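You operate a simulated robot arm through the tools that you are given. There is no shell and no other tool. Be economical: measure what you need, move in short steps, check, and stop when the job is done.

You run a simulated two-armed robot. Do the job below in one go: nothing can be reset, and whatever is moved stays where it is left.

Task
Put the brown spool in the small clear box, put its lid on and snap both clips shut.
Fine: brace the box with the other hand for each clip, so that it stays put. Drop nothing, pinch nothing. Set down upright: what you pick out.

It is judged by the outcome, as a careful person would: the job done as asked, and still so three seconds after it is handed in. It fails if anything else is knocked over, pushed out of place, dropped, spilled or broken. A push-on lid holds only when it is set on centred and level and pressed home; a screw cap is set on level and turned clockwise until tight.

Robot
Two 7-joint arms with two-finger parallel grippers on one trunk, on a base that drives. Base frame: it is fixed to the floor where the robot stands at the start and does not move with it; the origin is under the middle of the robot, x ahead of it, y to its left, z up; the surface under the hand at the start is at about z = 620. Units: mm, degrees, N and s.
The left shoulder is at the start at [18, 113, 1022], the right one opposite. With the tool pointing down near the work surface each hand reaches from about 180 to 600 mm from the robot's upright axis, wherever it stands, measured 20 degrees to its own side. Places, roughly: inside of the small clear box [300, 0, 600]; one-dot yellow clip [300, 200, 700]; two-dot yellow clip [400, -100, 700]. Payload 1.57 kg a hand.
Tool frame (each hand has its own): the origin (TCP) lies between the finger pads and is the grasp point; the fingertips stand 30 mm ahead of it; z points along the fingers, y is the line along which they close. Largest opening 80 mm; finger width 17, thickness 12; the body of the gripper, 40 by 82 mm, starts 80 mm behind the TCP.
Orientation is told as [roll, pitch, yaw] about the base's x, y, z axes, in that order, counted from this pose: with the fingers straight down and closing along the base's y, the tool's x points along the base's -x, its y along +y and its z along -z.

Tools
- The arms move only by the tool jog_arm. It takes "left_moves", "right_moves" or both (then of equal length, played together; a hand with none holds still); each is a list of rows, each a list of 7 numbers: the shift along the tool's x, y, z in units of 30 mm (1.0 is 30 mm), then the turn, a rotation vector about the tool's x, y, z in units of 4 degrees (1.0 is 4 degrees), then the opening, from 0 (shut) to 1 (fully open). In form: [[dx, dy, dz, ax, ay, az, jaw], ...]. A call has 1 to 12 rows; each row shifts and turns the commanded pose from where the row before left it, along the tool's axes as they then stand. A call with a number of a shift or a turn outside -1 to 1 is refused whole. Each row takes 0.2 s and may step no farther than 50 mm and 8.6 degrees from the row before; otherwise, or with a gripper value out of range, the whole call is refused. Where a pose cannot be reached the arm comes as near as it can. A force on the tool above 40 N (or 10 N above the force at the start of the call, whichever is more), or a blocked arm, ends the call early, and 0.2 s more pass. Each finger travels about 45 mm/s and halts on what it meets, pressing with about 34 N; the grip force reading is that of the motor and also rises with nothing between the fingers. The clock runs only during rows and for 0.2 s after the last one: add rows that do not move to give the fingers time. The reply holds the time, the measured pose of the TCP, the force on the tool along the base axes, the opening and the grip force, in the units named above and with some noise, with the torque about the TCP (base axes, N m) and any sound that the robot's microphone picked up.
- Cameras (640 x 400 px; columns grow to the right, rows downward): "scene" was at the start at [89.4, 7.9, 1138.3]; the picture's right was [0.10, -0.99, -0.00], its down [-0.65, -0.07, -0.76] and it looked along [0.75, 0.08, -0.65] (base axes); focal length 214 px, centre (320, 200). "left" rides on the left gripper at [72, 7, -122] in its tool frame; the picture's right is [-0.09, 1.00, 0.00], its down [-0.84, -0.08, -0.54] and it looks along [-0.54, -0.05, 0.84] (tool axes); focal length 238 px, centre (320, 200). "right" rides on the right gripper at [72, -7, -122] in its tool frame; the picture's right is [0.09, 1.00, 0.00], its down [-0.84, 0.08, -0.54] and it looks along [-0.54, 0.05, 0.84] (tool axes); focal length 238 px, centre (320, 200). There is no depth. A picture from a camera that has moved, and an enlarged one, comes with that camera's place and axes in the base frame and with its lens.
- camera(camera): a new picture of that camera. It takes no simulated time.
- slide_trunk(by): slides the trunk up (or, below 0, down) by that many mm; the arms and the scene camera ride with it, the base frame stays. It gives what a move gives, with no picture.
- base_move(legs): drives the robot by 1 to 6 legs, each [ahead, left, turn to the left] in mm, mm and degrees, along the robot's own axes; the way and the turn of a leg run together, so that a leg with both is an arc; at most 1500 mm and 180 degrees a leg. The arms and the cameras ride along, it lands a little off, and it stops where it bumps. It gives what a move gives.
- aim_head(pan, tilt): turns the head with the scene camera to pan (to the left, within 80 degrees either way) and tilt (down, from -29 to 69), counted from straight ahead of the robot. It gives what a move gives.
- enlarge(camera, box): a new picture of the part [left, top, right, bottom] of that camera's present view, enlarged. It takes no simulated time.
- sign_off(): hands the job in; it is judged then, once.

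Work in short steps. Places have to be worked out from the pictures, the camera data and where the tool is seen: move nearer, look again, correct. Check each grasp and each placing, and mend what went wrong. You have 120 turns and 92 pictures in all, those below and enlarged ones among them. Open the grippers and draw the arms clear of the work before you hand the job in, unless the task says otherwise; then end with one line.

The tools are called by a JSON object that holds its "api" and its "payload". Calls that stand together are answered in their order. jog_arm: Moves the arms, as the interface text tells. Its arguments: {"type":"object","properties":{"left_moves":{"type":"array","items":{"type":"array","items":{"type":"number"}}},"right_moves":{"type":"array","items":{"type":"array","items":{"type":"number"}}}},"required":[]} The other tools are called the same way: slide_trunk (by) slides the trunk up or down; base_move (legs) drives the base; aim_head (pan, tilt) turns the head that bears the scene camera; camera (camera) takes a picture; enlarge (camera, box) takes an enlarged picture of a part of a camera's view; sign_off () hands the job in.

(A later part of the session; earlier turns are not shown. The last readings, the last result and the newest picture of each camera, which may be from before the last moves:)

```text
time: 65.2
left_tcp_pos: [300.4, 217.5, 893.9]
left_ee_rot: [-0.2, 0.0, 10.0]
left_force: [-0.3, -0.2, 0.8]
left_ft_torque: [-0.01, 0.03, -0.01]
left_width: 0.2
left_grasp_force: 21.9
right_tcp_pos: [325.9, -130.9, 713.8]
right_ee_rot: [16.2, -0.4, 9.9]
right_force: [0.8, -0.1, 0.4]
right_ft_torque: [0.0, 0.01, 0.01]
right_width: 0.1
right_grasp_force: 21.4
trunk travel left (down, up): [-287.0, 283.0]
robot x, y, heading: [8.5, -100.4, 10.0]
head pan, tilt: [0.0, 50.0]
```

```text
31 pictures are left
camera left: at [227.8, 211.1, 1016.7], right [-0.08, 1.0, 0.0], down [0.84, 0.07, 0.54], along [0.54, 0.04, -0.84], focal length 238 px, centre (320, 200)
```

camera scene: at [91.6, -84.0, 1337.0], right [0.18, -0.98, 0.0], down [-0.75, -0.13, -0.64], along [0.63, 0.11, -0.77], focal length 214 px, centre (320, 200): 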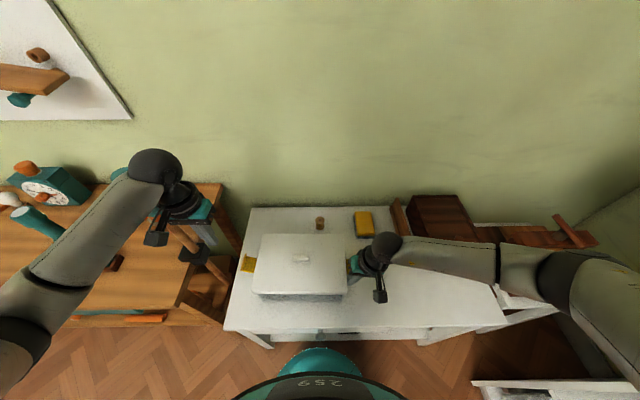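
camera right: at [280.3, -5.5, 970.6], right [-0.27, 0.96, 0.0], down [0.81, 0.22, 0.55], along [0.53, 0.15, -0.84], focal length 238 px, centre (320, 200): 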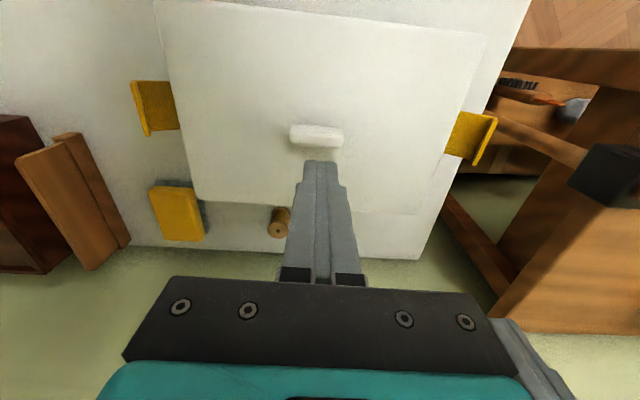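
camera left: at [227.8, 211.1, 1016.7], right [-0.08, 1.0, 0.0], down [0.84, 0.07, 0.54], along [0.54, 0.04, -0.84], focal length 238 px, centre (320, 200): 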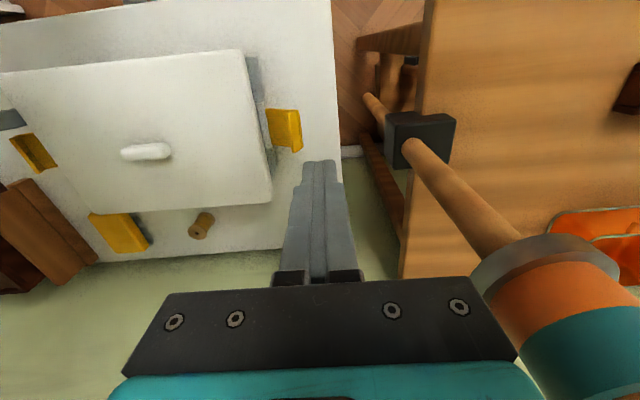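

The rod stands at (300,313), about 20 mm clear of the wrist. I'm shifting 4 mm inward and descending 100 mm, then looking.

{"api": "jog_arm", "payload": {"left_moves": [[0, -0.13, 0, 0, 0, 0, 0], [0, 0, 0.8, 0, 0, 0, 0], [0, 0, 0.8, 0, 0, 0, 0], [0, 0, 0.8, 0, 0, 0, 0], [0, 0, 0.9, 0, 0, 0, 0], [0, 0, 0, 0, 0, 0, 0]]}}

{"api": "camera", "payload": {"camera": "left"}}

{"api": "camera", "payload": {"camera": "scene"}}

```text
time: 66.6
left_tcp_pos: [302.1, 211.1, 791.5]
left_ee_rot: [-0.2, 0.0, 10.0]
left_force: [0.3, 1.1, 1.1]
left_ft_torque: [0.01, 0.02, 0.0]
left_width: 0.0
left_grasp_force: 21.0
right_tcp_pos: [325.9, -132.5, 713.7]
right_ee_rot: [16.3, -0.4, 10.2]
right_force: [0.0, 0.3, -0.3]
right_ft_torque: [0.0, 0.01, -0.02]
right_width: 0.0
right_grasp_force: 21.6
trunk travel left (down, up): [-287.0, 283.0]
robot x, y, heading: [9.0, -95.4, 9.9]
head pan, tilt: [0.0, 50.0]
```

```text
30 pictures are left
camera left: at [230.8, 204.8, 914.1], right [-0.08, 1.0, 0.0], down [0.84, 0.07, 0.54], along [0.54, 0.04, -0.84], focal length 238 px, centre (320, 200)
```

left: 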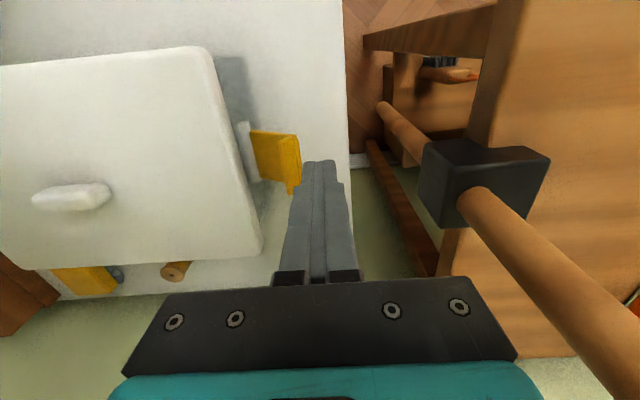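

```text
29 pictures are left
camera scene: at [91.5, -84.0, 1337.1], right [0.18, -0.98, 0.0], down [-0.75, -0.13, -0.64], along [0.63, 0.11, -0.77], focal length 214 px, centre (320, 200)
```

scene: 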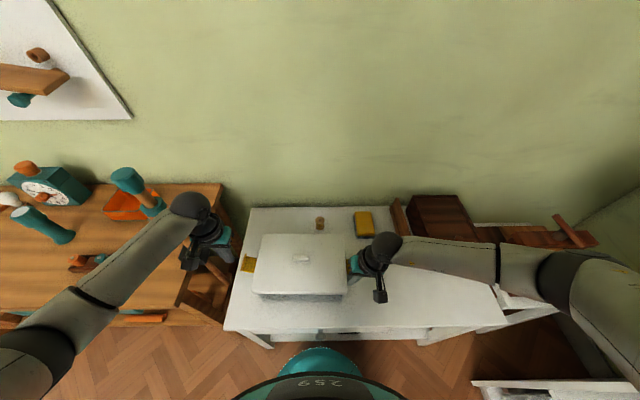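

Clear of the rod. The lip's outer edge is at q≈183 (from box centre) and my fist's inner face at ≈188. I'm lowering to tip z of about 706 beside the flap end.

{"api": "jog_arm", "payload": {"left_moves": [[0, 0, 0.6, 0, 0, 0, 0], [0, 0, 0.6, 0, 0, 0, 0], [0, 0, 0.63, 0, 0, 0, 0], [0, 0, 0, 0, 0, 0, 0]]}}

{"api": "enlarge", "payload": {"camera": "left", "box": [180, 100, 380, 225]}}

```text
time: 67.6
left_tcp_pos: [302.3, 212.1, 741.1]
left_ee_rot: [-0.2, 0.0, 9.9]
left_force: [-0.8, 0.2, 0.8]
left_ft_torque: [0.01, -0.01, 0.0]
left_width: 0.0
left_grasp_force: 21.2
right_tcp_pos: [326.4, -132.2, 713.7]
right_ee_rot: [16.2, -0.4, 10.1]
right_force: [-0.3, 0.8, 0.2]
right_ft_torque: [0.01, -0.02, 0.03]
right_width: 0.0
right_grasp_force: 21.4
trunk travel left (down, up): [-287.0, 283.0]
robot x, y, heading: [4.3, -101.4, 10.0]
head pan, tilt: [0.0, 50.0]
```

```text
3.20 times, centred on (280, 162) of left
camera zoom: at [229.4, 206.1, 862.7], right [-0.08, 1.0, 0.0], down [0.84, 0.07, 0.54], along [0.54, 0.04, -0.84], focal length 763 px, centre (448, 320)
```

zoom: 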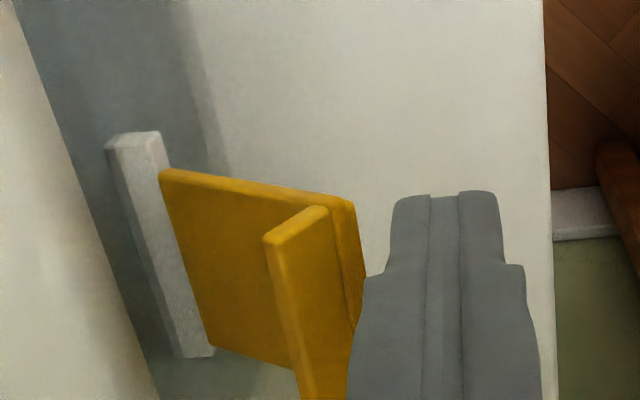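

Now the geometry is clear: hinge at q≈134, z≈694; flap end at q≈182, z≈715 (about 22° above horizontal). I'm dropping the tip a little below the flap end and moving in to touch.

{"api": "jog_arm", "payload": {"left_moves": [[0, 0, 0.27, 0, 0, 0, 0], [0, -0.1, 0, 0, 0, 0, 0], [0, -0.1, 0, 0, 0, 0, 0], [0, -0.05, 0, 0, 0, 0, 0], [0, 0, 0, 0, 0, 0, 0]]}}

```text
time: 68.8
left_tcp_pos: [303.1, 206.5, 733.2]
left_ee_rot: [-0.1, 0.0, 10.0]
left_force: [0.1, 0.0, -0.4]
left_ft_torque: [0.0, 0.0, 0.0]
left_width: 0.2
left_grasp_force: 21.1
right_tcp_pos: [326.2, -132.2, 714.2]
right_ee_rot: [16.3, -0.4, 10.1]
right_force: [-0.2, -0.4, -0.9]
right_ft_torque: [0.0, -0.05, 0.03]
right_width: 0.0
right_grasp_force: 21.9
trunk travel left (down, up): [-287.0, 283.0]
robot x, y, heading: [10.0, -102.5, 10.0]
head pan, tilt: [0.0, 50.0]
```

{"api": "jog_arm", "payload": {"left_moves": [[0, -0.1, 0, 0, 0, 0, 0], [0, -0.2, -0.3, 0, 0, 0, 0], [0, -0.25, -0.27, 0, 0, 0, 0], [0, 0, 0, 0, 0, 0, 0]]}}

{"api": "enlarge", "payload": {"camera": "left", "box": [180, 100, 380, 225]}}

```text
time: 69.8
left_tcp_pos: [305.4, 193.3, 750.7]
left_ee_rot: [0.2, -0.2, 10.1]
left_force: [-2.8, 18.4, 10.1]
left_ft_torque: [0.39, 0.06, 0.03]
left_width: 0.0
left_grasp_force: 21.4
right_tcp_pos: [326.6, -134.5, 713.9]
right_ee_rot: [16.0, -0.4, 10.0]
right_force: [1.2, -12.5, 1.7]
right_ft_torque: [-0.26, 0.0, -0.02]
right_width: 0.2
right_grasp_force: 20.9
trunk travel left (down, up): [-287.0, 283.0]
robot x, y, heading: [8.6, -94.7, 10.0]
head pan, tilt: [0.0, 50.0]
```

```text
3.20 times, centred on (280, 162) of left
camera zoom: at [232.9, 186.0, 872.0], right [-0.08, 1.0, 0.0], down [0.84, 0.07, 0.54], along [0.54, 0.05, -0.84], focal length 763 px, centre (448, 320)
```

zoom: 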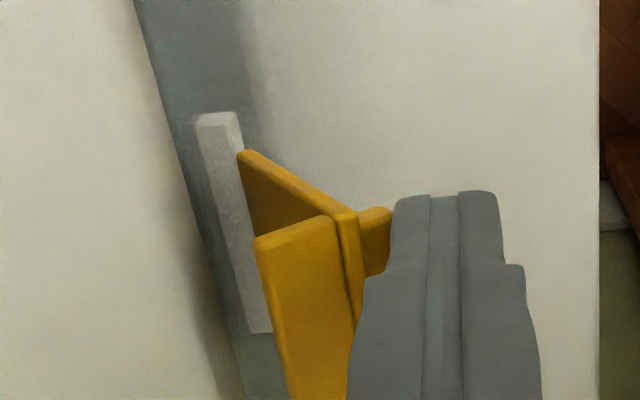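

The flap is swinging up (about 45°), and the brace is taking the 12 N reaction; the box holds. Continuing on the arc, a little more upward.

{"api": "jog_arm", "payload": {"left_moves": [[0, 0, -0.15, 0, 0, 0, 0], [0, -0.14, -0.13, 0, 0, 0, 0], [0, -0.14, -0.12, 0, 0, 0, 0], [0, -0.16, -0.1, 0, 0, 0, 0], [0, -0.16, -0.08, 0, 0, 0, 0], [0, 0, 0, 0, 0, 0, 0]]}}

{"api": "enlarge", "payload": {"camera": "left", "box": [180, 100, 380, 225]}}

```text
time: 71.2
left_tcp_pos: [309.4, 173.3, 766.0]
left_ee_rot: [-0.2, 0.0, 10.0]
left_force: [-0.8, 6.9, -1.0]
left_ft_torque: [0.16, 0.04, 0.01]
left_width: 0.3
left_grasp_force: 21.7
right_tcp_pos: [326.7, -131.2, 713.7]
right_ee_rot: [16.2, -0.3, 10.1]
right_force: [0.1, -4.7, 0.7]
right_ft_torque: [-0.11, -0.02, -0.04]
right_width: 0.0
right_grasp_force: 21.6
trunk travel left (down, up): [-287.0, 283.0]
robot x, y, heading: [7.7, -98.1, 10.0]
head pan, tilt: [0.0, 50.0]
```

```text
3.20 times, centred on (280, 162) of left
camera zoom: at [236.7, 167.2, 888.5], right [-0.08, 1.0, 0.0], down [0.84, 0.07, 0.54], along [0.54, 0.04, -0.84], focal length 763 px, centre (448, 320)
```

zoom: 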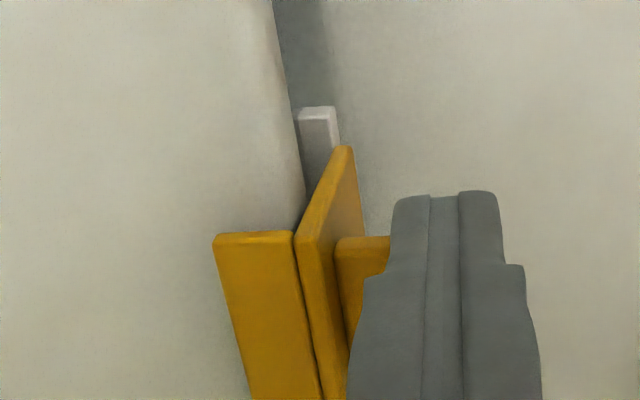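

Nearly upright with the lip above the lid edge. Now pushing inward (slightly down) in small steps to snap.

{"api": "jog_arm", "payload": {"left_moves": [[0, -0.12, 0.02, 0, 0, 0, 0], [0, -0.12, 0.02, 0, 0, 0, 0], [0, -0.1, 0.02, 0, 0, 0, 0], [0, -0.1, 0, 0, 0, 0, 0], [0, 0, 0, 0, 0, 0, 0]]}}

{"api": "enlarge", "payload": {"camera": "left", "box": [180, 100, 380, 225]}}

```text
time: 72.4
left_tcp_pos: [312.5, 168.2, 766.1]
left_ee_rot: [0.9, -0.4, 10.2]
left_force: [-1.5, 31.3, 4.8]
left_ft_torque: [0.61, 0.01, 0.09]
left_width: 0.0
left_grasp_force: 21.7
right_tcp_pos: [327.7, -136.3, 713.7]
right_ee_rot: [15.6, -0.3, 10.0]
right_force: [1.6, -24.1, 7.3]
right_ft_torque: [-0.52, -0.06, -0.1]
right_width: 0.2
right_grasp_force: 21.3
trunk travel left (down, up): [-287.0, 283.0]
robot x, y, heading: [9.7, -100.4, 10.0]
head pan, tilt: [0.0, 50.0]
```

```text
3.20 times, centred on (280, 162) of left
camera zoom: at [239.2, 158.7, 887.1], right [-0.09, 1.0, 0.01], down [0.83, 0.06, 0.55], along [0.54, 0.06, -0.84], focal length 763 px, centre (448, 320)
```

zoom: 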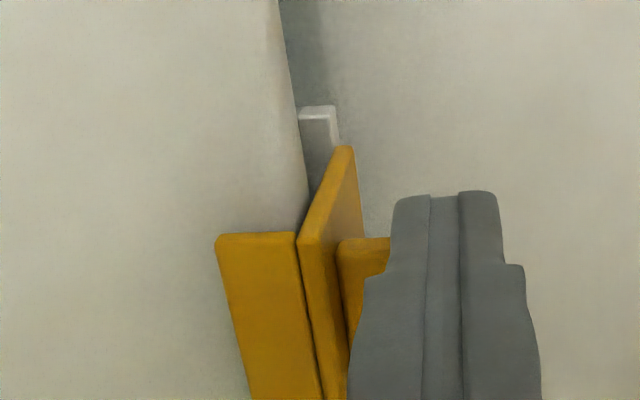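

Force is at 31 N with no snap yet; it likely needs a bit more to ride over. I'm pushing a touch further.

{"api": "jog_arm", "payload": {"left_moves": [[0, -0.05, 0, 0, 0, 0, 0], [0, -0.05, 0, 0, 0, 0, 0], [0, -0.05, 0, 0, 0, 0, 0], [0, 0, 0, 0, 0, 0, 0]]}}

{"api": "camera", "payload": {"camera": "left"}}

{"api": "enlarge", "payload": {"camera": "scene", "box": [230, 225, 374, 315]}}

```text
time: 73.4
left_tcp_pos: [312.0, 164.6, 765.0]
left_ee_rot: [0.9, -0.5, 10.3]
left_force: [-1.6, 35.4, 7.2]
left_ft_torque: [0.66, 0.0, 0.15]
left_width: 0.0
left_grasp_force: 21.0
right_tcp_pos: [326.5, -138.7, 712.9]
right_ee_rot: [15.3, -0.2, 9.8]
right_force: [2.9, -27.8, 7.6]
right_ft_torque: [-0.6, -0.02, -0.13]
right_width: 0.0
right_grasp_force: 21.2
trunk travel left (down, up): [-287.0, 283.0]
robot x, y, heading: [4.9, -99.9, 10.0]
head pan, tilt: [0.0, 50.0]
```

```text
24 pictures are left
camera left: at [239.4, 155.6, 886.9], right [-0.09, 1.0, 0.02], down [0.83, 0.06, 0.55], along [0.54, 0.06, -0.84], focal length 238 px, centre (320, 200)
```

left: 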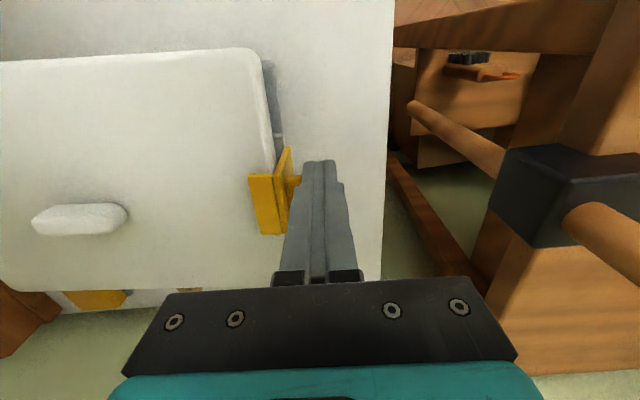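

```text
4.44 times, centred on (302, 270) of scene
camera zoom: at [90.8, -83.3, 1337.1], right [0.18, -0.98, 0.0], down [-0.75, -0.13, -0.64], along [0.63, 0.11, -0.77], focal length 953 px, centre (400, -111)
```

zoom: 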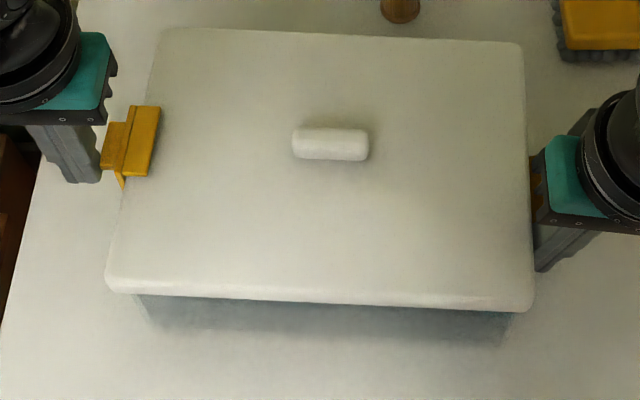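

The box has slipped a few mm and the flap is at a hard stop rather than a spring, so the lip is probably catching on a lid that isn't quite fully home. I'm easing off the left push and withdrawing the right hand so I can press the lid down firmly.

{"api": "jog_arm", "payload": {"left_moves": [[0, 0.15, 0, 0, 0, 0, 0], [0, 0.15, 0, 0, 0, 0, 0], [0, 0, 0, 0, 0, 0, 0], [0, 0, 0, 0, 0, 0, 0], [0, 0, 0, 0, 0, 0, 0], [0, 0, 0, 0, 0, 0, 0], [0, 0, 0, 0, 0, 0, 0], [0, 0, 0, 0, 0, 0, 0], [0, 0, 0, 0, 0, 0, 0], [0, 0, 0, 0, 0, 0, 0], [0, 0, 0, 0, 0, 0, 0]], "right_moves": [[0, 0, 0, 0, 0, 0, 0], [0, -0.1, 0, 0, 0, 0, 0], [0, 0, -0.92, 0, 0, 0, 0], [0, 0, -0.92, 0, 0, 0, 0], [0, 0, -0.92, 0, 0, 0, 0], [0, 0, -0.92, 0, 0, 0, 0], [0, 0, -0.5, 1, 0, 0, 0], [0, 0, 0, 1, 0, 0, 0], [0, 0, 0, 1, 0, 0, 0], [0, 0, 0, 1, 0, 0, 0], [0, 0, 0, 0, 0, 0, 0]]}}

{"api": "camera", "payload": {"camera": "left"}}

{"api": "enlarge", "payload": {"camera": "scene", "box": [230, 225, 374, 315]}}

```text
time: 75.8
left_tcp_pos: [311.4, 165.2, 764.9]
left_ee_rot: [-0.2, -0.1, 10.1]
left_force: [-0.9, 0.1, 0.8]
left_ft_torque: [0.02, 0.01, -0.02]
left_width: 0.0
left_grasp_force: 21.1
right_tcp_pos: [332.5, -171.2, 832.5]
right_ee_rot: [0.2, -0.4, 10.1]
right_force: [-0.3, 0.1, -0.8]
right_ft_torque: [-0.01, 0.04, 0.02]
right_width: 0.0
right_grasp_force: 21.3
trunk travel left (down, up): [-287.0, 283.0]
robot x, y, heading: [3.3, -95.6, 10.1]
head pan, tilt: [0.0, 50.0]
```

```text
22 pictures are left
camera left: at [238.6, 158.1, 886.9], right [-0.08, 1.0, 0.0], down [0.84, 0.07, 0.54], along [0.54, 0.04, -0.84], focal length 238 px, centre (320, 200)
```

left: 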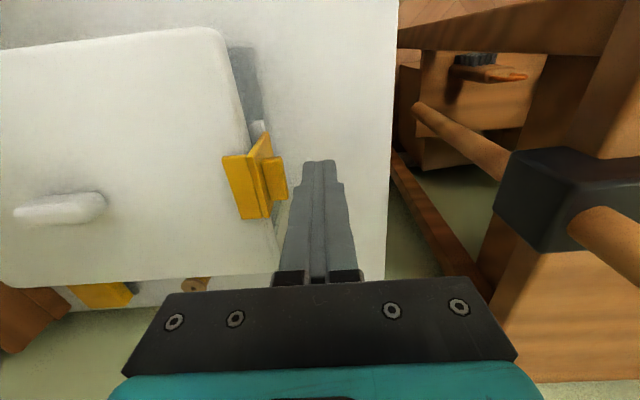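

```text
4.44 times, centred on (302, 270) of scene
camera zoom: at [91.5, -84.0, 1337.1], right [0.18, -0.98, 0.0], down [-0.75, -0.13, -0.64], along [0.63, 0.11, -0.77], focal length 953 px, centre (400, -111)
```

zoom: 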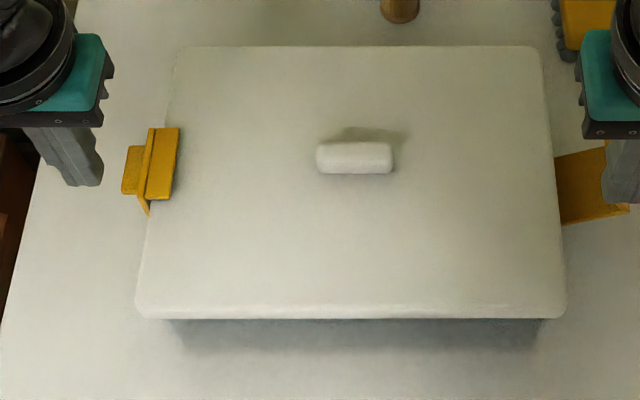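

Releasing let the stored arm deflection push the box about 24 mm right (it's upright; lid centre now about (342,-9)). I'll correct that later by pushing it back. First I press the lid home with the right fist on the knob top.

{"api": "jog_arm", "payload": {"right_moves": [[-0.217, 0.875, 0, 0, 0, 0, 0], [-0.217, 0.875, 0, 0, 0, 0, 0], [-0.217, 0.875, 0, 0, 0, 0, 0], [-0.217, 0.875, 0, 0, 0, 0, 0], [-0.217, 0.875, 0, 0, 0, 0, 0], [-0.217, 0.875, 0, 0, 0, 0, 0], [0, 0, 0.5, 0, 0, 0, 0], [0, 0, 0.5, 0, 0, 0, 0], [0, 0, 0.1, 0, 0, 0, 0], [0, 0, 0.1, 0, 0, 0, 0], [0, 0, 0.1, 0, 0, 0, 0], [0, 0, 0.1, 0, 0, 0, 0]]}}

```text
time: 78.4
left_tcp_pos: [310.5, 163.9, 764.4]
left_ee_rot: [-0.2, -0.1, 9.8]
left_force: [-0.1, 0.2, 0.5]
left_ft_torque: [0.01, 0.0, -0.03]
left_width: 0.3
left_grasp_force: 21.2
right_tcp_pos: [344.2, -7.6, 796.6]
right_ee_rot: [0.2, -0.7, 10.2]
right_force: [-0.8, -5.2, 19.4]
right_ft_torque: [-0.19, 0.09, 0.13]
right_width: 0.0
right_grasp_force: 21.0
trunk travel left (down, up): [-287.0, 283.0]
robot x, y, heading: [4.2, -99.8, 10.0]
head pan, tilt: [0.0, 50.0]
```

In contact on the knob at 19 N. Pressing further.

{"api": "jog_arm", "payload": {"right_moves": [[0, 0, 0.06, 0, 0, 0, 0], [0, 0, 0.06, 0, 0, 0, 0], [0, 0, 0.06, 0, 0, 0, 0], [0, 0, 0.06, 0, 0, 0, 0], [0, 0, 0.06, 0, 0, 0, 0], [0, 0, 0, 0, 0, 0, 0]]}}

```text
time: 78.9
left_tcp_pos: [309.8, 163.8, 764.9]
left_ee_rot: [-0.2, 0.0, 9.9]
left_force: [-0.4, -0.6, -0.6]
left_ft_torque: [-0.02, 0.01, 0.01]
left_width: 0.0
left_grasp_force: 21.0
right_tcp_pos: [344.6, -5.5, 795.4]
right_ee_rot: [0.3, -0.6, 10.1]
right_force: [-2.2, -3.1, 14.5]
right_ft_torque: [-0.13, 0.21, -0.03]
right_width: 0.0
right_grasp_force: 20.9
trunk travel left (down, up): [-287.0, 283.0]
robot x, y, heading: [11.9, -98.1, 10.2]
head pan, tilt: [0.0, 50.0]
stopped in row 2 (right hand): the force on the tool passed its limit at 44 N (the readings are from after the stop); the commanded pose is now the measured one
```

The lid is hard on its stop even at 44 N, so it's home. Re-analysing, the flap may already be about vertical, so I'm zooming on the left clip to judge its state.

{"api": "enlarge", "payload": {"camera": "left", "box": [200, 100, 328, 230]}}

{"api": "enlarge", "payload": {"camera": "scene", "box": [248, 242, 288, 278]}}

```text
3.08 times, centred on (264, 165) of left
camera zoom: at [238.2, 157.8, 886.9], right [-0.08, 1.0, 0.0], down [0.84, 0.07, 0.54], along [0.54, 0.04, -0.84], focal length 733 px, centre (492, 308)
```

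zoom: 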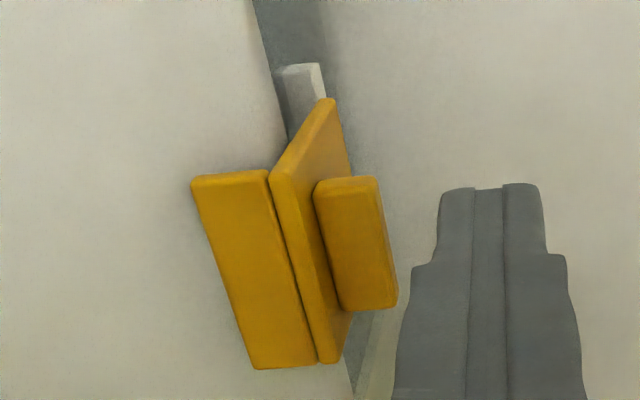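

```text
11.11 times, centred on (268, 260) of scene
camera zoom: at [90.9, -84.3, 1337.0], right [0.18, -0.98, 0.0], down [-0.75, -0.13, -0.64], along [0.63, 0.11, -0.77], focal length 2383 px, centre (898, -467)
```

zoom: 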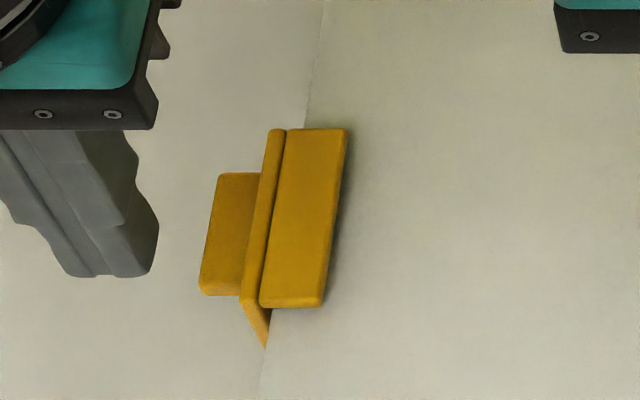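

The plate is vertical and the lip lies fully over the lid, so the left clip is at its closed stop. Now I move the left hand up out of the way and grip the knob with the right hand to slide the box back to its original place.

{"api": "jog_arm", "payload": {"left_moves": [[0, 0.3, 0, 0, 0, 0, 0], [0, 0.3, 0, 0, 0, 0, 0], [0, 0, -0.9, 0, 0, 0, 0], [0, 0, -0.9, 0, 0, 0, 0], [0, 0, -0.9, 0, 0, 0, 0], [0, 0, -0.9, 0, 0, 0, 0], [0, 0, -0.9, 0, 0, 0, 0], [0, 0, 0, 0, 0, 0, 0], [0, 0, 0, 0, 0, 0, 0], [0, 0, 0, 0, 0, 0, 0], [0, 0, 0, 0, 0, 0, 0], [0, 0, 0, 0, 0, 0, 0]], "right_moves": [[0, 0, -0.6, 0, 0, 0, 0.3], [0, -0.1, 0, 0, 0, 0, 0.7], [0, 0, 0, 0, 0, 0, 1], [0, 0, 0, 0, 0, 0, 1], [0, 0, 0, 0, 0, 0, 1], [0, 0, 0.6, 0, 0, 0, 1], [0, 0, 0.55, 0, 0, 0, 1], [0, 0, 0, 0, 0, 0, 0.8], [0, 0, 0, 0, 0, 0, 0.65], [0, 0, 0, 0, 0, 0, 0.55], [0, 0, 0, 0, 0, 0, 0.55], [0, 0, 0, 0, 0, 0, 0.55]]}}

{"api": "camera", "payload": {"camera": "right"}}

```text
time: 81.5
left_tcp_pos: [308.1, 182.9, 900.4]
left_ee_rot: [-0.2, 0.0, 9.9]
left_force: [-0.1, -1.2, 0.1]
left_ft_torque: [-0.03, 0.0, 0.01]
left_width: 0.0
left_grasp_force: 21.0
right_tcp_pos: [345.5, -9.3, 775.8]
right_ee_rot: [0.3, -0.6, 10.1]
right_force: [-0.2, 0.8, -0.3]
right_ft_torque: [-0.03, -0.04, 0.04]
right_width: 49.5
right_grasp_force: 33.8
trunk travel left (down, up): [-287.0, 283.0]
robot x, y, heading: [7.9, -97.0, 9.9]
head pan, tilt: [0.0, 50.0]
```

```text
18 pictures are left
camera right: at [274.0, -30.1, 898.3], right [-0.27, 0.96, 0.01], down [0.81, 0.22, 0.55], along [0.53, 0.15, -0.83], focal length 238 px, centre (320, 200)
```

right: 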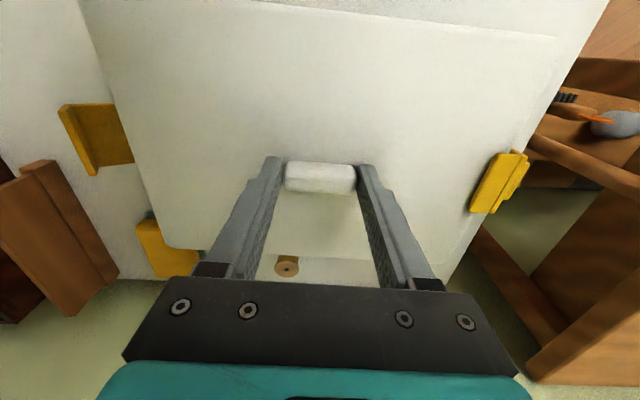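

Knob gripped. Sliding lid and box back left about 24 mm and 6 mm forward in small steps, watching the force.

{"api": "jog_arm", "payload": {"right_moves": [[-0.02, 0.1, 0, 0, 0, 0, 0.55], [-0.02, 0.1, 0, 0, 0, 0, 0.55], [-0.02, 0.1, 0, 0, 0, 0, 0.55], [-0.02, 0.1, 0, 0, 0, 0, 0.55], [-0.02, 0.1, 0, 0, 0, 0, 0.55], [-0.02, 0.1, 0, 0, 0, 0, 0.55], [-0.02, 0.1, 0, 0, 0, 0, 0.55], [-0.02, 0.1, 0, 0, 0, 0, 0.55], [0, 0, 0, 0, 0, 0, 0.55]]}}

{"api": "enlarge", "payload": {"camera": "scene", "box": [230, 225, 374, 315]}}

```text
time: 83.5
left_tcp_pos: [308.4, 182.9, 900.1]
left_ee_rot: [-0.2, 0.0, 9.9]
left_force: [0.0, 0.7, -0.1]
left_ft_torque: [-0.01, -0.01, -0.02]
left_width: 0.0
left_grasp_force: 20.9
right_tcp_pos: [345.4, 13.8, 776.8]
right_ee_rot: [0.4, -0.6, 10.2]
right_force: [-0.3, -0.9, -0.3]
right_ft_torque: [-0.05, -0.01, 0.01]
right_width: 49.6
right_grasp_force: 33.4
trunk travel left (down, up): [-287.0, 283.0]
robot x, y, heading: [6.5, -99.8, 10.3]
head pan, tilt: [0.0, 50.0]
```

```text
4.44 times, centred on (302, 270) of scene
camera zoom: at [91.6, -84.2, 1337.0], right [0.18, -0.98, 0.0], down [-0.75, -0.13, -0.64], along [0.63, 0.11, -0.77], focal length 953 px, centre (400, -111)
```

zoom: 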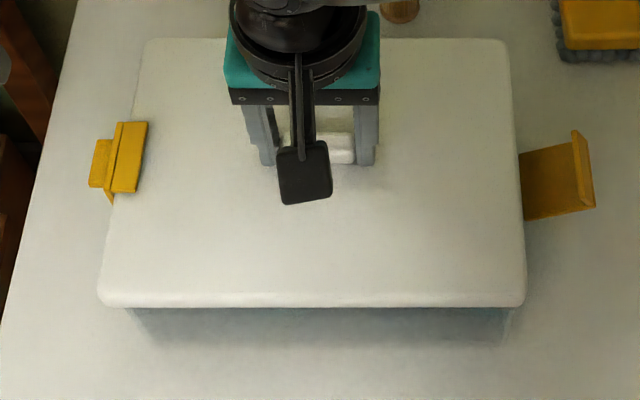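

The box and lid are back at the original place. Quick latch test: I lift the knob 2.5 mm. A latched left clip should show more than the lid's own 1.5 N and a torque.

{"api": "jog_arm", "payload": {"right_moves": [[0, 0, -0.05, 0, 0, 0, 0.55], [0, 0, -0.04, 0, 0, 0, 0.55], [0, 0, 0, 0, 0, 0, 0.55]]}}

```text
time: 84.3
left_tcp_pos: [307.7, 184.3, 900.2]
left_ee_rot: [-0.2, 0.0, 9.9]
left_force: [0.1, -1.1, -0.6]
left_ft_torque: [-0.04, -0.04, -0.04]
left_width: 0.0
left_grasp_force: 20.7
right_tcp_pos: [347.4, 16.2, 779.0]
right_ee_rot: [0.3, -0.5, 10.0]
right_force: [0.7, -1.0, -3.2]
right_ft_torque: [-0.21, -0.02, -0.05]
right_width: 49.5
right_grasp_force: 33.7
trunk travel left (down, up): [-287.0, 283.0]
robot x, y, heading: [7.9, -97.9, 10.0]
head pan, tilt: [0.0, 50.0]
```

Extra hold of about 1.7 N at the left clip, consistent with it being closed over the lid. I set the lid back and release the knob, while the left hand goes to the left wall (front part, beside the clip) for bracing.

{"api": "jog_arm", "payload": {"right_moves": [[0, 0, 0.09, 0, 0, 0, 0.55], [0, 0, 0, 0, 0, 0, 0.65], [0, 0, 0, 0, 0, 0, 0.8], [0, 0, 0, 0, 0, 0, 0.9], [0, 0, 0, 0, 0, 0, 0.9], [0, 0, -0.8, 0, 0, 0, 0.9], [0, 0, -0.9, 0, 0, 0, 0.9], [0, 0, -0.9, 0, 0, 0, 0.7], [0, 0, 0, 0, 0, 0, 0.4], [0, 0, 0, 0, 0, 0, 0], [0, 0, 0, 0, 0, 0, 0]], "left_moves": [[0.645, -0.07, 0, 0, 0, 0, 0], [0.645, -0.07, 0, 0, 0, 0, 0], [0, 0, 0.8, 0, 0, 0, 0], [0, 0, 0.8, 0, 0, 0, 0], [0, 0, 0.8, 0, 0, 0, 0], [0, 0, 0.8, 0, 0, 0, 0], [0, 0, 0.8, 0, 0, 0, 0], [0, 0, 0.8, 0, 0, 0, 0], [0, 0, 0.8, 0, 0, 0, 0], [0, 0, 0.8, 0, 0, 0, 0], [0, 0, 0.4, 0, 0, 0, 0]]}}

{"api": "camera", "payload": {"camera": "left"}}

{"api": "camera", "payload": {"camera": "scene"}}

```text
time: 86.7
left_tcp_pos: [269.1, 171.0, 695.7]
left_ee_rot: [-0.2, 0.0, 9.9]
left_force: [0.5, -0.4, 0.4]
left_ft_torque: [-0.02, -0.01, -0.01]
left_width: 0.0
left_grasp_force: 21.5
right_tcp_pos: [347.8, 16.0, 855.7]
right_ee_rot: [0.5, -0.7, 10.1]
right_force: [-0.2, 0.0, -0.3]
right_ft_torque: [0.02, 0.01, -0.03]
right_width: 0.0
right_grasp_force: 5.9
trunk travel left (down, up): [-287.0, 283.0]
robot x, y, heading: [7.4, -103.7, 10.0]
head pan, tilt: [0.0, 50.0]
```

```text
16 pictures are left
camera left: at [197.3, 164.0, 818.2], right [-0.08, 1.0, 0.0], down [0.84, 0.07, 0.54], along [0.54, 0.04, -0.84], focal length 238 px, centre (320, 200)
```

left: 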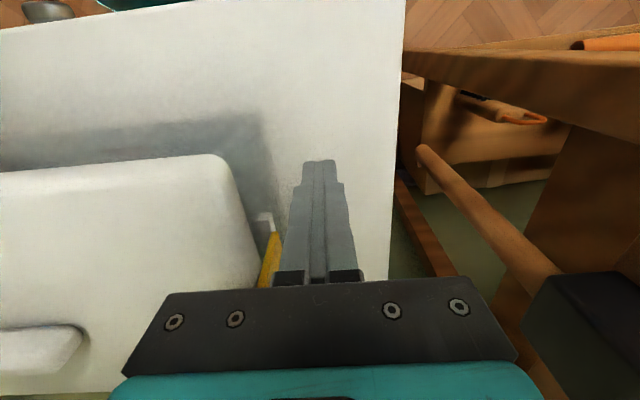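

```text
15 pictures are left
camera scene: at [91.5, -84.2, 1337.1], right [0.18, -0.98, 0.0], down [-0.75, -0.13, -0.64], along [0.63, 0.11, -0.77], focal length 214 px, centre (320, 200)
```

scene: 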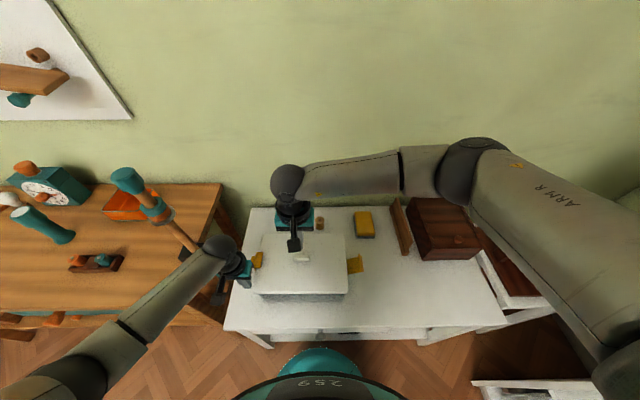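

Clear of the rod. The left hand leans out 12° and moves in to just short of the wall; the right fist goes to above the outside of the right flap.

{"api": "jog_arm", "payload": {"left_moves": [[0, 0, 0, 1, 0, 0, 0], [0, 0, 0, 1, 0, 0, 0], [0, 0, 0, 1, 0, 0, 0], [0, -0.179, 0.038, 0, 0, 0, 0], [0, -0.179, 0.038, 0, 0, 0, 0], [0, -0.179, 0.038, 0, 0, 0, 0], [0, -0.179, 0.038, 0, 0, 0, 0], [0, 0, 0, 0, 0, 0, 0], [0, 0, 0, 0, 0, 0, 0]], "right_moves": [[0.05, -0.84, 0, 0, 0, 0, 0], [0.05, -0.84, 0, 0, 0, 0, 0], [0.05, -0.84, 0, 0, 0, 0, 0], [0.05, -0.84, 0, 0, 0, 0, 0], [0.05, -0.84, 0, 0, 0, 0, 0], [0.05, -0.84, 0, 0, 0, 0, 0], [0.05, -0.84, 0, 0, 0, 0, 0], [0.05, -0.84, 0, 0, 0, 0, 0], [0, 0, 0, 0, 0, 0, 0]]}}

{"api": "jog_arm", "payload": {"left_moves": [[0, -0.033, 0.007, 0, 0, 0, 0], [0, -0.033, 0.007, 0, 0, 0, 0], [0, 0, 0, 0, 0, 0, 0], [0, 0, 0, 0, 0, 0, 0], [0, 0, 0, 0, 0, 0, 0]], "right_moves": [[0, 0, 0.75, 0, 0, 0, 0], [0, 0, 0.75, 0, 0, 0, 0], [0, 0, 0.75, 0, 0, 0, 0], [0, 0, 0.75, 0, 0, 0, 0], [0, 0, 0.7, 0, 0, 0, 0]]}}

{"api": "enlarge", "payload": {"camera": "right", "box": [220, 100, 460, 250]}}

```text
time: 88.7
left_tcp_pos: [273.8, 148.4, 696.1]
left_ee_rot: [-12.2, 0.0, 9.8]
left_force: [0.1, 0.3, -0.6]
left_ft_torque: [0.01, 0.03, 0.02]
left_width: 0.0
left_grasp_force: 21.3
right_tcp_pos: [368.9, -188.2, 853.5]
right_ee_rot: [0.6, -0.6, 10.2]
right_force: [-0.9, 1.1, 0.0]
right_ft_torque: [0.01, -0.03, -0.02]
right_width: 0.0
right_grasp_force: 21.1
trunk travel left (down, up): [-287.0, 283.0]
robot x, y, heading: [5.1, -100.7, 10.2]
head pan, tilt: [0.0, 50.0]
```

```text
time: 89.9
left_tcp_pos: [274.6, 146.8, 695.1]
left_ee_rot: [-12.3, 0.0, 9.9]
left_force: [0.1, -0.1, 0.0]
left_ft_torque: [-0.01, 0.0, 0.0]
left_width: 0.1
left_grasp_force: 20.7
right_tcp_pos: [370.7, -185.0, 744.0]
right_ee_rot: [0.4, -0.6, 10.1]
right_force: [0.5, -0.5, -0.6]
right_ft_torque: [-0.01, -0.02, -0.02]
right_width: 0.0
right_grasp_force: 21.2
trunk travel left (down, up): [-287.0, 283.0]
robot x, y, heading: [7.3, -100.2, 10.2]
head pan, tilt: [0.0, 50.0]
```

```text
2.67 times, centred on (340, 175) of right
camera zoom: at [299.8, -206.1, 865.5], right [-0.27, 0.96, 0.01], down [0.81, 0.22, 0.55], along [0.53, 0.15, -0.83], focal length 636 px, centre (267, 267)
```

zoom: 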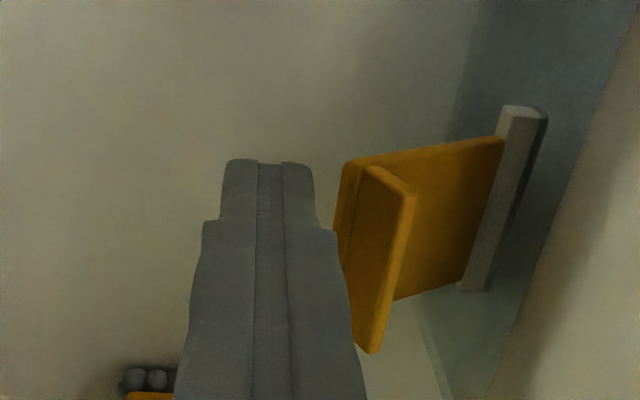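

Right fist is placed as it was on the left side. Now the left brace touches the wall, while the right tip drops below the flap end and moves to near contact.

{"api": "jog_arm", "payload": {"left_moves": [[0, -0.033, 0.007, 0, 0, 0, 0], [0, -0.033, 0.007, 0, 0, 0, 0], [0, -0.02, 0.004, 0, 0, 0, 0], [0, 0, 0, 0, 0, 0, 0], [0, 0, 0, 0, 0, 0, 0]], "right_moves": [[0, 0, 0.2, 0, 0, 0, 0], [0, 0, 0.15, 0, 0, 0, 0], [0, 0.1, 0, 0, 0, 0, 0], [0, 0.1, 0, 0, 0, 0, 0], [0, 0, 0, 0, 0, 0, 0]]}}

```text
time: 91.1
left_tcp_pos: [275.4, 144.3, 695.8]
left_ee_rot: [-12.2, -0.1, 10.0]
left_force: [-0.4, 1.3, 1.0]
left_ft_torque: [0.04, -0.01, -0.02]
left_width: 0.0
left_grasp_force: 21.5
right_tcp_pos: [369.3, -179.6, 733.6]
right_ee_rot: [0.4, -0.6, 10.1]
right_force: [0.5, -0.1, 0.1]
right_ft_torque: [0.01, 0.02, -0.02]
right_width: 0.0
right_grasp_force: 22.3
trunk travel left (down, up): [-287.0, 283.0]
robot x, y, heading: [7.6, -99.1, 10.4]
head pan, tilt: [0.0, 50.0]
```

Brace touching. Starting the arc on the right flap with a small matching push from the brace.

{"api": "jog_arm", "payload": {"right_moves": [[0, 0.08, 0, 0, 0, 0, 0], [0, 0.1, -0.17, 0, 0, 0, 0], [0, 0.1, -0.17, 0, 0, 0, 0], [0, 0.12, -0.15, 0, 0, 0, 0], [0, 0.12, -0.15, 0, 0, 0, 0], [0, 0, 0, 0, 0, 0, 0]], "left_moves": [[0, 0, 0, 0, 0, 0, 0], [0, -0.02, 0.004, 0, 0, 0, 0], [0, -0.02, 0.004, 0, 0, 0, 0], [0, -0.02, 0.004, 0, 0, 0, 0], [0, -0.02, 0.004, 0, 0, 0, 0], [0, 0, 0, 0, 0, 0, 0]]}}

{"api": "enlarge", "payload": {"camera": "right", "box": [220, 100, 460, 250]}}

```text
time: 92.5
left_tcp_pos: [276.0, 143.7, 695.0]
left_ee_rot: [-11.9, 0.1, 10.1]
left_force: [-5.0, 12.4, 4.0]
left_ft_torque: [0.27, 0.14, -0.05]
left_width: 0.1
left_grasp_force: 21.3
right_tcp_pos: [366.5, -169.4, 752.0]
right_ee_rot: [0.0, -0.7, 9.8]
right_force: [5.6, -18.5, 12.0]
right_ft_torque: [-0.43, -0.13, 0.02]
right_width: 0.2
right_grasp_force: 21.1
trunk travel left (down, up): [-287.0, 283.0]
robot x, y, heading: [5.7, -100.8, 10.2]
head pan, tilt: [0.0, 50.0]
```

```text
2.67 times, centred on (340, 175) of right
camera zoom: at [295.9, -187.9, 874.3], right [-0.26, 0.96, 0.0], down [0.8, 0.22, 0.55], along [0.53, 0.14, -0.83], focal length 636 px, centre (267, 267)
```

zoom: 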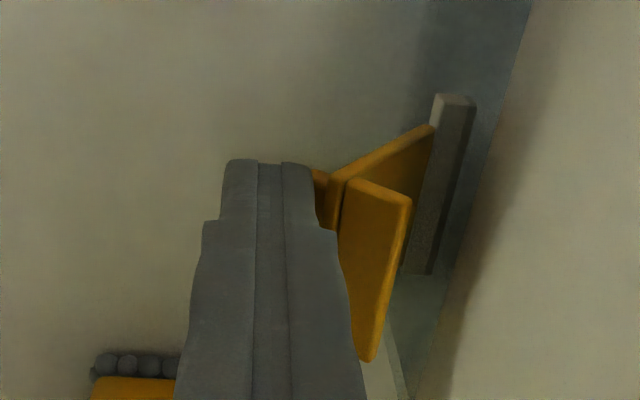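

Same progress as on the left. Continuing the arc to upright.

{"api": "jog_arm", "payload": {"right_moves": [[0, 0, -0.15, 0, 0, 0, 0], [0, 0.14, -0.13, 0, 0, 0, 0], [0, 0.14, -0.12, 0, 0, 0, 0], [0, 0.16, -0.1, 0, 0, 0, 0], [0, 0.16, -0.08, 0, 0, 0, 0], [0, 0, 0, 0, 0, 0, 0]], "left_moves": [[0, 0, 0, 0, 0, 0, 0], [0, 0, 0, 0, 0, 0, 0], [0, 0, 0, 0, 0, 0, 0], [0, 0.015, -0.003, 0, 0, 0, 0], [0, 0.015, -0.003, 0, 0, 0, 0], [0, 0, 0, 0, 0, 0, 0]]}}

{"api": "enlarge", "payload": {"camera": "right", "box": [220, 100, 460, 250]}}

```text
time: 93.9
left_tcp_pos: [275.0, 142.8, 696.1]
left_ee_rot: [-12.2, -0.1, 9.9]
left_force: [-1.3, 11.6, -3.2]
left_ft_torque: [0.31, 0.08, 0.02]
left_width: 0.0
left_grasp_force: 21.4
right_tcp_pos: [363.1, -145.6, 770.5]
right_ee_rot: [0.5, -0.7, 10.1]
right_force: [0.3, -9.6, 23.3]
right_ft_torque: [0.09, 0.12, 0.02]
right_width: 0.0
right_grasp_force: 21.5
trunk travel left (down, up): [-287.0, 283.0]
robot x, y, heading: [7.4, -100.2, 10.3]
head pan, tilt: [0.0, 50.0]
```

```text
2.67 times, centred on (340, 175) of right
camera zoom: at [291.7, -166.4, 892.6], right [-0.27, 0.96, 0.01], down [0.8, 0.22, 0.55], along [0.53, 0.15, -0.83], focal length 636 px, centre (267, 267)
```

zoom: 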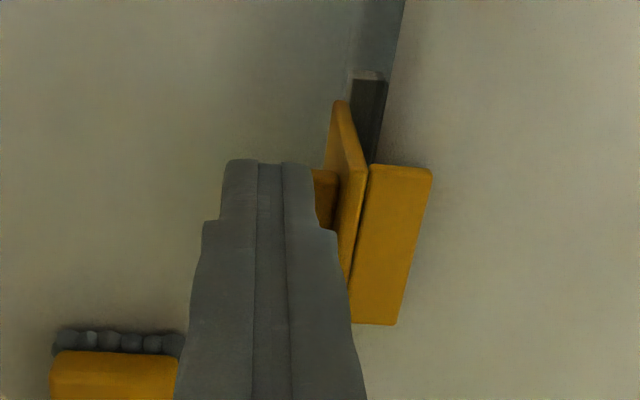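

The fingertip is bearing down on the tab (z +23 N). I'm lifting a bit to unload, then pressing inward while matching with the brace.

{"api": "jog_arm", "payload": {"right_moves": [[0, 0, -0.1, 0, 0, 0, 0], [0, 0.06, -0.03, 0, 0, 0, 0], [0, 0.06, 0, 0, 0, 0, 0], [0, 0.06, 0, 0, 0, 0, 0], [0, 0, 0, 0, 0, 0, 0]], "left_moves": [[0, 0, 0, 0, 0, 0, 0], [0, -0.01, 0, 0, 0, 0, 0], [0, -0.02, 0.004, 0, 0, 0, 0], [0, -0.02, 0.004, 0, 0, 0, 0], [0, 0, 0, 0, 0, 0, 0]]}}

{"api": "enlarge", "payload": {"camera": "right", "box": [220, 100, 460, 250]}}

```text
time: 95.1
left_tcp_pos: [275.4, 140.0, 695.9]
left_ee_rot: [-12.4, 0.0, 9.9]
left_force: [0.6, -0.2, -0.3]
left_ft_torque: [0.02, 0.02, 0.01]
left_width: 0.0
left_grasp_force: 21.3
right_tcp_pos: [361.2, -140.8, 772.3]
right_ee_rot: [0.4, -0.5, 10.0]
right_force: [-0.2, -1.0, 0.4]
right_ft_torque: [0.01, 0.0, 0.02]
right_width: 0.0
right_grasp_force: 21.2
trunk travel left (down, up): [-287.0, 283.0]
robot x, y, heading: [8.9, -96.8, 10.0]
head pan, tilt: [0.0, 50.0]
```

```text
2.67 times, centred on (340, 175) of right
camera zoom: at [290.7, -162.4, 894.9], right [-0.27, 0.96, 0.01], down [0.81, 0.22, 0.55], along [0.53, 0.15, -0.84], focal length 636 px, centre (267, 267)
```

zoom: 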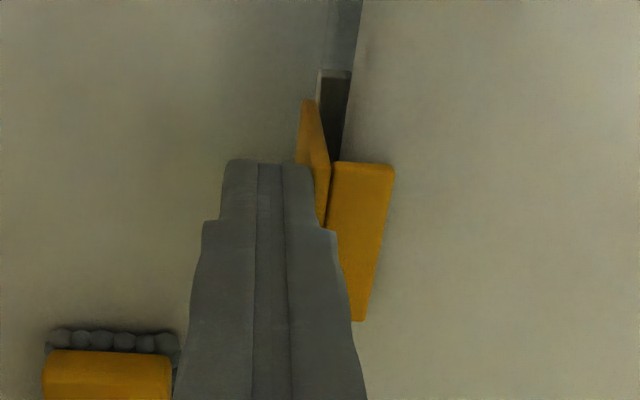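

Now the finger is above the tab facing the plate directly, at zero load. Pushing inward gently with the brace ready.

{"api": "jog_arm", "payload": {"right_moves": [[0, 0.06, 0, 0, 0, 0, 0], [0, 0.06, 0, 0, 0, 0, 0], [0, 0.06, 0, 0, 0, 0, 0], [0, 0.06, 0, 0, 0, 0, 0], [0, 0, 0, 0, 0, 0, 0]]}}

```text
time: 96.3
left_tcp_pos: [273.8, 142.1, 695.8]
left_ee_rot: [-12.0, 0.0, 10.0]
left_force: [-2.5, 5.9, 1.2]
left_ft_torque: [0.16, 0.05, 0.03]
left_width: 0.0
left_grasp_force: 21.3
right_tcp_pos: [360.6, -136.0, 771.7]
right_ee_rot: [0.1, -0.7, 10.0]
right_force: [3.4, -9.9, 2.0]
right_ft_torque: [-0.21, -0.08, 0.0]
right_width: 0.1
right_grasp_force: 21.6
trunk travel left (down, up): [-287.0, 283.0]
robot x, y, heading: [8.1, -98.5, 9.8]
head pan, tilt: [0.0, 50.0]
```

{"api": "jog_arm", "payload": {"right_moves": [[0, 0.06, 0, 0, 0, 0, 0], [0, 0.06, 0, 0, 0, 0, 0], [0, 0.06, 0, 0, 0, 0, 0], [0, 0, 0, 0, 0, 0, 0]], "left_moves": [[0, -0.02, 0.004, 0, 0, 0, 0], [0, -0.03, 0.004, 0, 0, 0, 0], [0, -0.03, 0.004, 0, 0, 0, 0], [0, 0, 0, 0, 0, 0, 0]]}}

{"api": "enlarge", "payload": {"camera": "scene", "box": [230, 225, 374, 315]}}

```text
time: 97.3
left_tcp_pos: [274.4, 143.0, 694.7]
left_ee_rot: [-11.5, 0.0, 10.0]
left_force: [-7.3, 21.8, 2.3]
left_ft_torque: [0.52, 0.17, 0.02]
left_width: 0.0
left_grasp_force: 21.4
right_tcp_pos: [359.8, -133.7, 774.3]
right_ee_rot: [-0.3, -0.6, 9.8]
right_force: [8.1, -24.1, 4.9]
right_ft_torque: [-0.56, -0.22, 0.01]
right_width: 0.2
right_grasp_force: 21.3
trunk travel left (down, up): [-287.0, 283.0]
robot x, y, heading: [6.6, -96.9, 10.1]
head pan, tilt: [0.0, 50.0]
```

```text
4.44 times, centred on (302, 270) of scene
camera zoom: at [91.3, -84.6, 1337.1], right [0.18, -0.98, 0.0], down [-0.75, -0.13, -0.64], along [0.63, 0.11, -0.77], focal length 953 px, centre (400, -111)
```

zoom: 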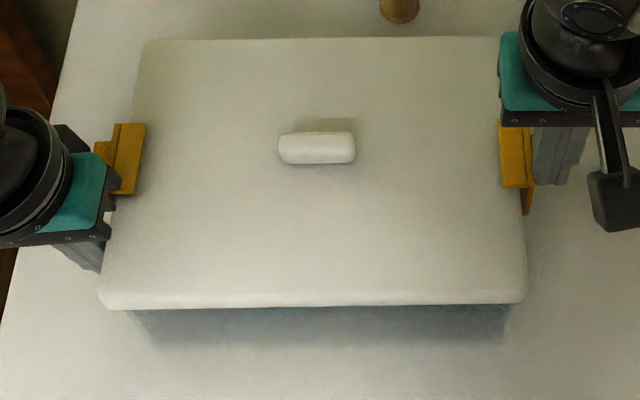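

The box hasn't moved; 24 N is opposed by 22 N. I'm raising both together a bit more for the snap.

{"api": "jog_arm", "payload": {"right_moves": [[0, 0.05, 0, 0, 0, 0, 0], [0, 0.05, 0, 0, 0, 0, 0], [0, 0.04, 0, 0, 0, 0, 0], [0, 0, 0, 0, 0, 0, 0]], "left_moves": [[0, -0.03, 0.005, 0, 0, 0, 0], [0, -0.03, 0.005, 0, 0, 0, 0], [0, -0.03, 0.005, 0, 0, 0, 0], [0, 0, 0, 0, 0, 0, 0]]}}

{"api": "enlarge", "payload": {"camera": "scene", "box": [325, 240, 365, 276]}}

```text
time: 98.3
left_tcp_pos: [274.9, 142.2, 697.4]
left_ee_rot: [-11.0, 0.1, 9.9]
left_force: [-10.0, 29.2, 1.2]
left_ft_torque: [0.74, 0.28, 0.04]
left_width: 0.0
left_grasp_force: 21.0
right_tcp_pos: [361.3, -133.3, 773.5]
right_ee_rot: [-0.7, -0.6, 9.5]
right_force: [10.2, -32.1, 7.4]
right_ft_torque: [-0.84, -0.27, 0.13]
right_width: 0.0
right_grasp_force: 21.2
trunk travel left (down, up): [-287.0, 283.0]
robot x, y, heading: [10.7, -100.0, 10.2]
head pan, tilt: [0.0, 50.0]
```

```text
11.11 times, centred on (345, 258) of scene
camera zoom: at [91.0, -84.9, 1337.1], right [0.18, -0.98, 0.0], down [-0.75, -0.13, -0.64], along [0.63, 0.11, -0.77], focal length 2383 px, centre (42, -444)
```

zoom: 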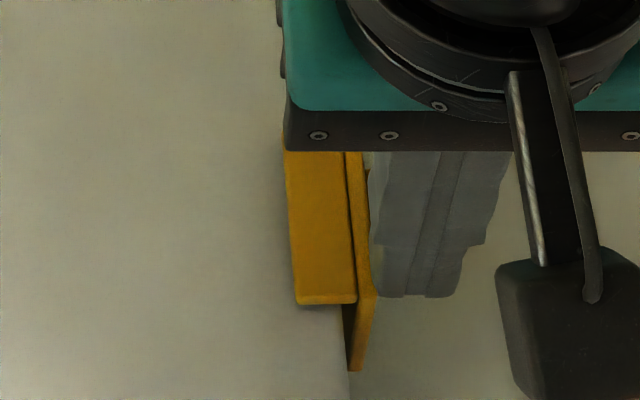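

The right flap is at the same (slightly past-vertical) closed angle as the left. I'm unloading both hands together in equal small steps so the box stays put.

{"api": "jog_arm", "payload": {"right_moves": [[0, -0.06, 0, 0, 0, 0, 0], [0, -0.06, 0, 0, 0, 0, 0], [0, -0.06, 0, 0, 0, 0, 0], [0, -0.08, 0, 0, 0, 0, 0], [0, -0.1, 0, 0, 0, 0, 0], [0, -0.1, 0, 0, 0, 0, 0], [0, 0, 0, 0, 0, 0, 0]], "left_moves": [[0, 0.055, -0.01, 0, 0, 0, 0], [0, 0.055, -0.01, 0, 0, 0, 0], [0, 0.055, -0.01, 0, 0, 0, 0], [0, 0.08, 0, 0, 0, 0, 0], [0, 0.1, 0, 0, 0, 0, 0], [0, 0.1, 0, 0, 0, 0, 0], [0, 0, 0, 0, 0, 0, 0]]}}

{"api": "enlarge", "payload": {"camera": "scene", "box": [230, 225, 374, 315]}}

```text
time: 99.9
left_tcp_pos: [274.7, 147.7, 696.1]
left_ee_rot: [-12.4, -0.1, 9.9]
left_force: [-0.2, 0.4, 0.6]
left_ft_torque: [0.0, 0.02, 0.01]
left_width: 0.0
left_grasp_force: 21.6
right_tcp_pos: [360.2, -138.3, 774.1]
right_ee_rot: [0.6, -0.5, 10.3]
right_force: [0.3, 0.2, -0.4]
right_ft_torque: [0.01, 0.0, 0.01]
right_width: 0.0
right_grasp_force: 21.3
trunk travel left (down, up): [-287.0, 283.0]
robot x, y, heading: [4.9, -101.6, 10.2]
head pan, tilt: [0.0, 50.0]
```

```text
4.44 times, centred on (302, 270) of scene
camera zoom: at [91.5, -84.1, 1337.1], right [0.18, -0.98, 0.0], down [-0.75, -0.13, -0.64], along [0.63, 0.11, -0.77], focal length 953 px, centre (400, -111)
```

zoom: 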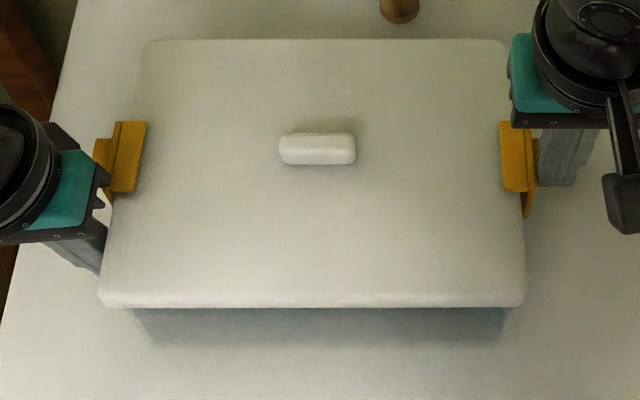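

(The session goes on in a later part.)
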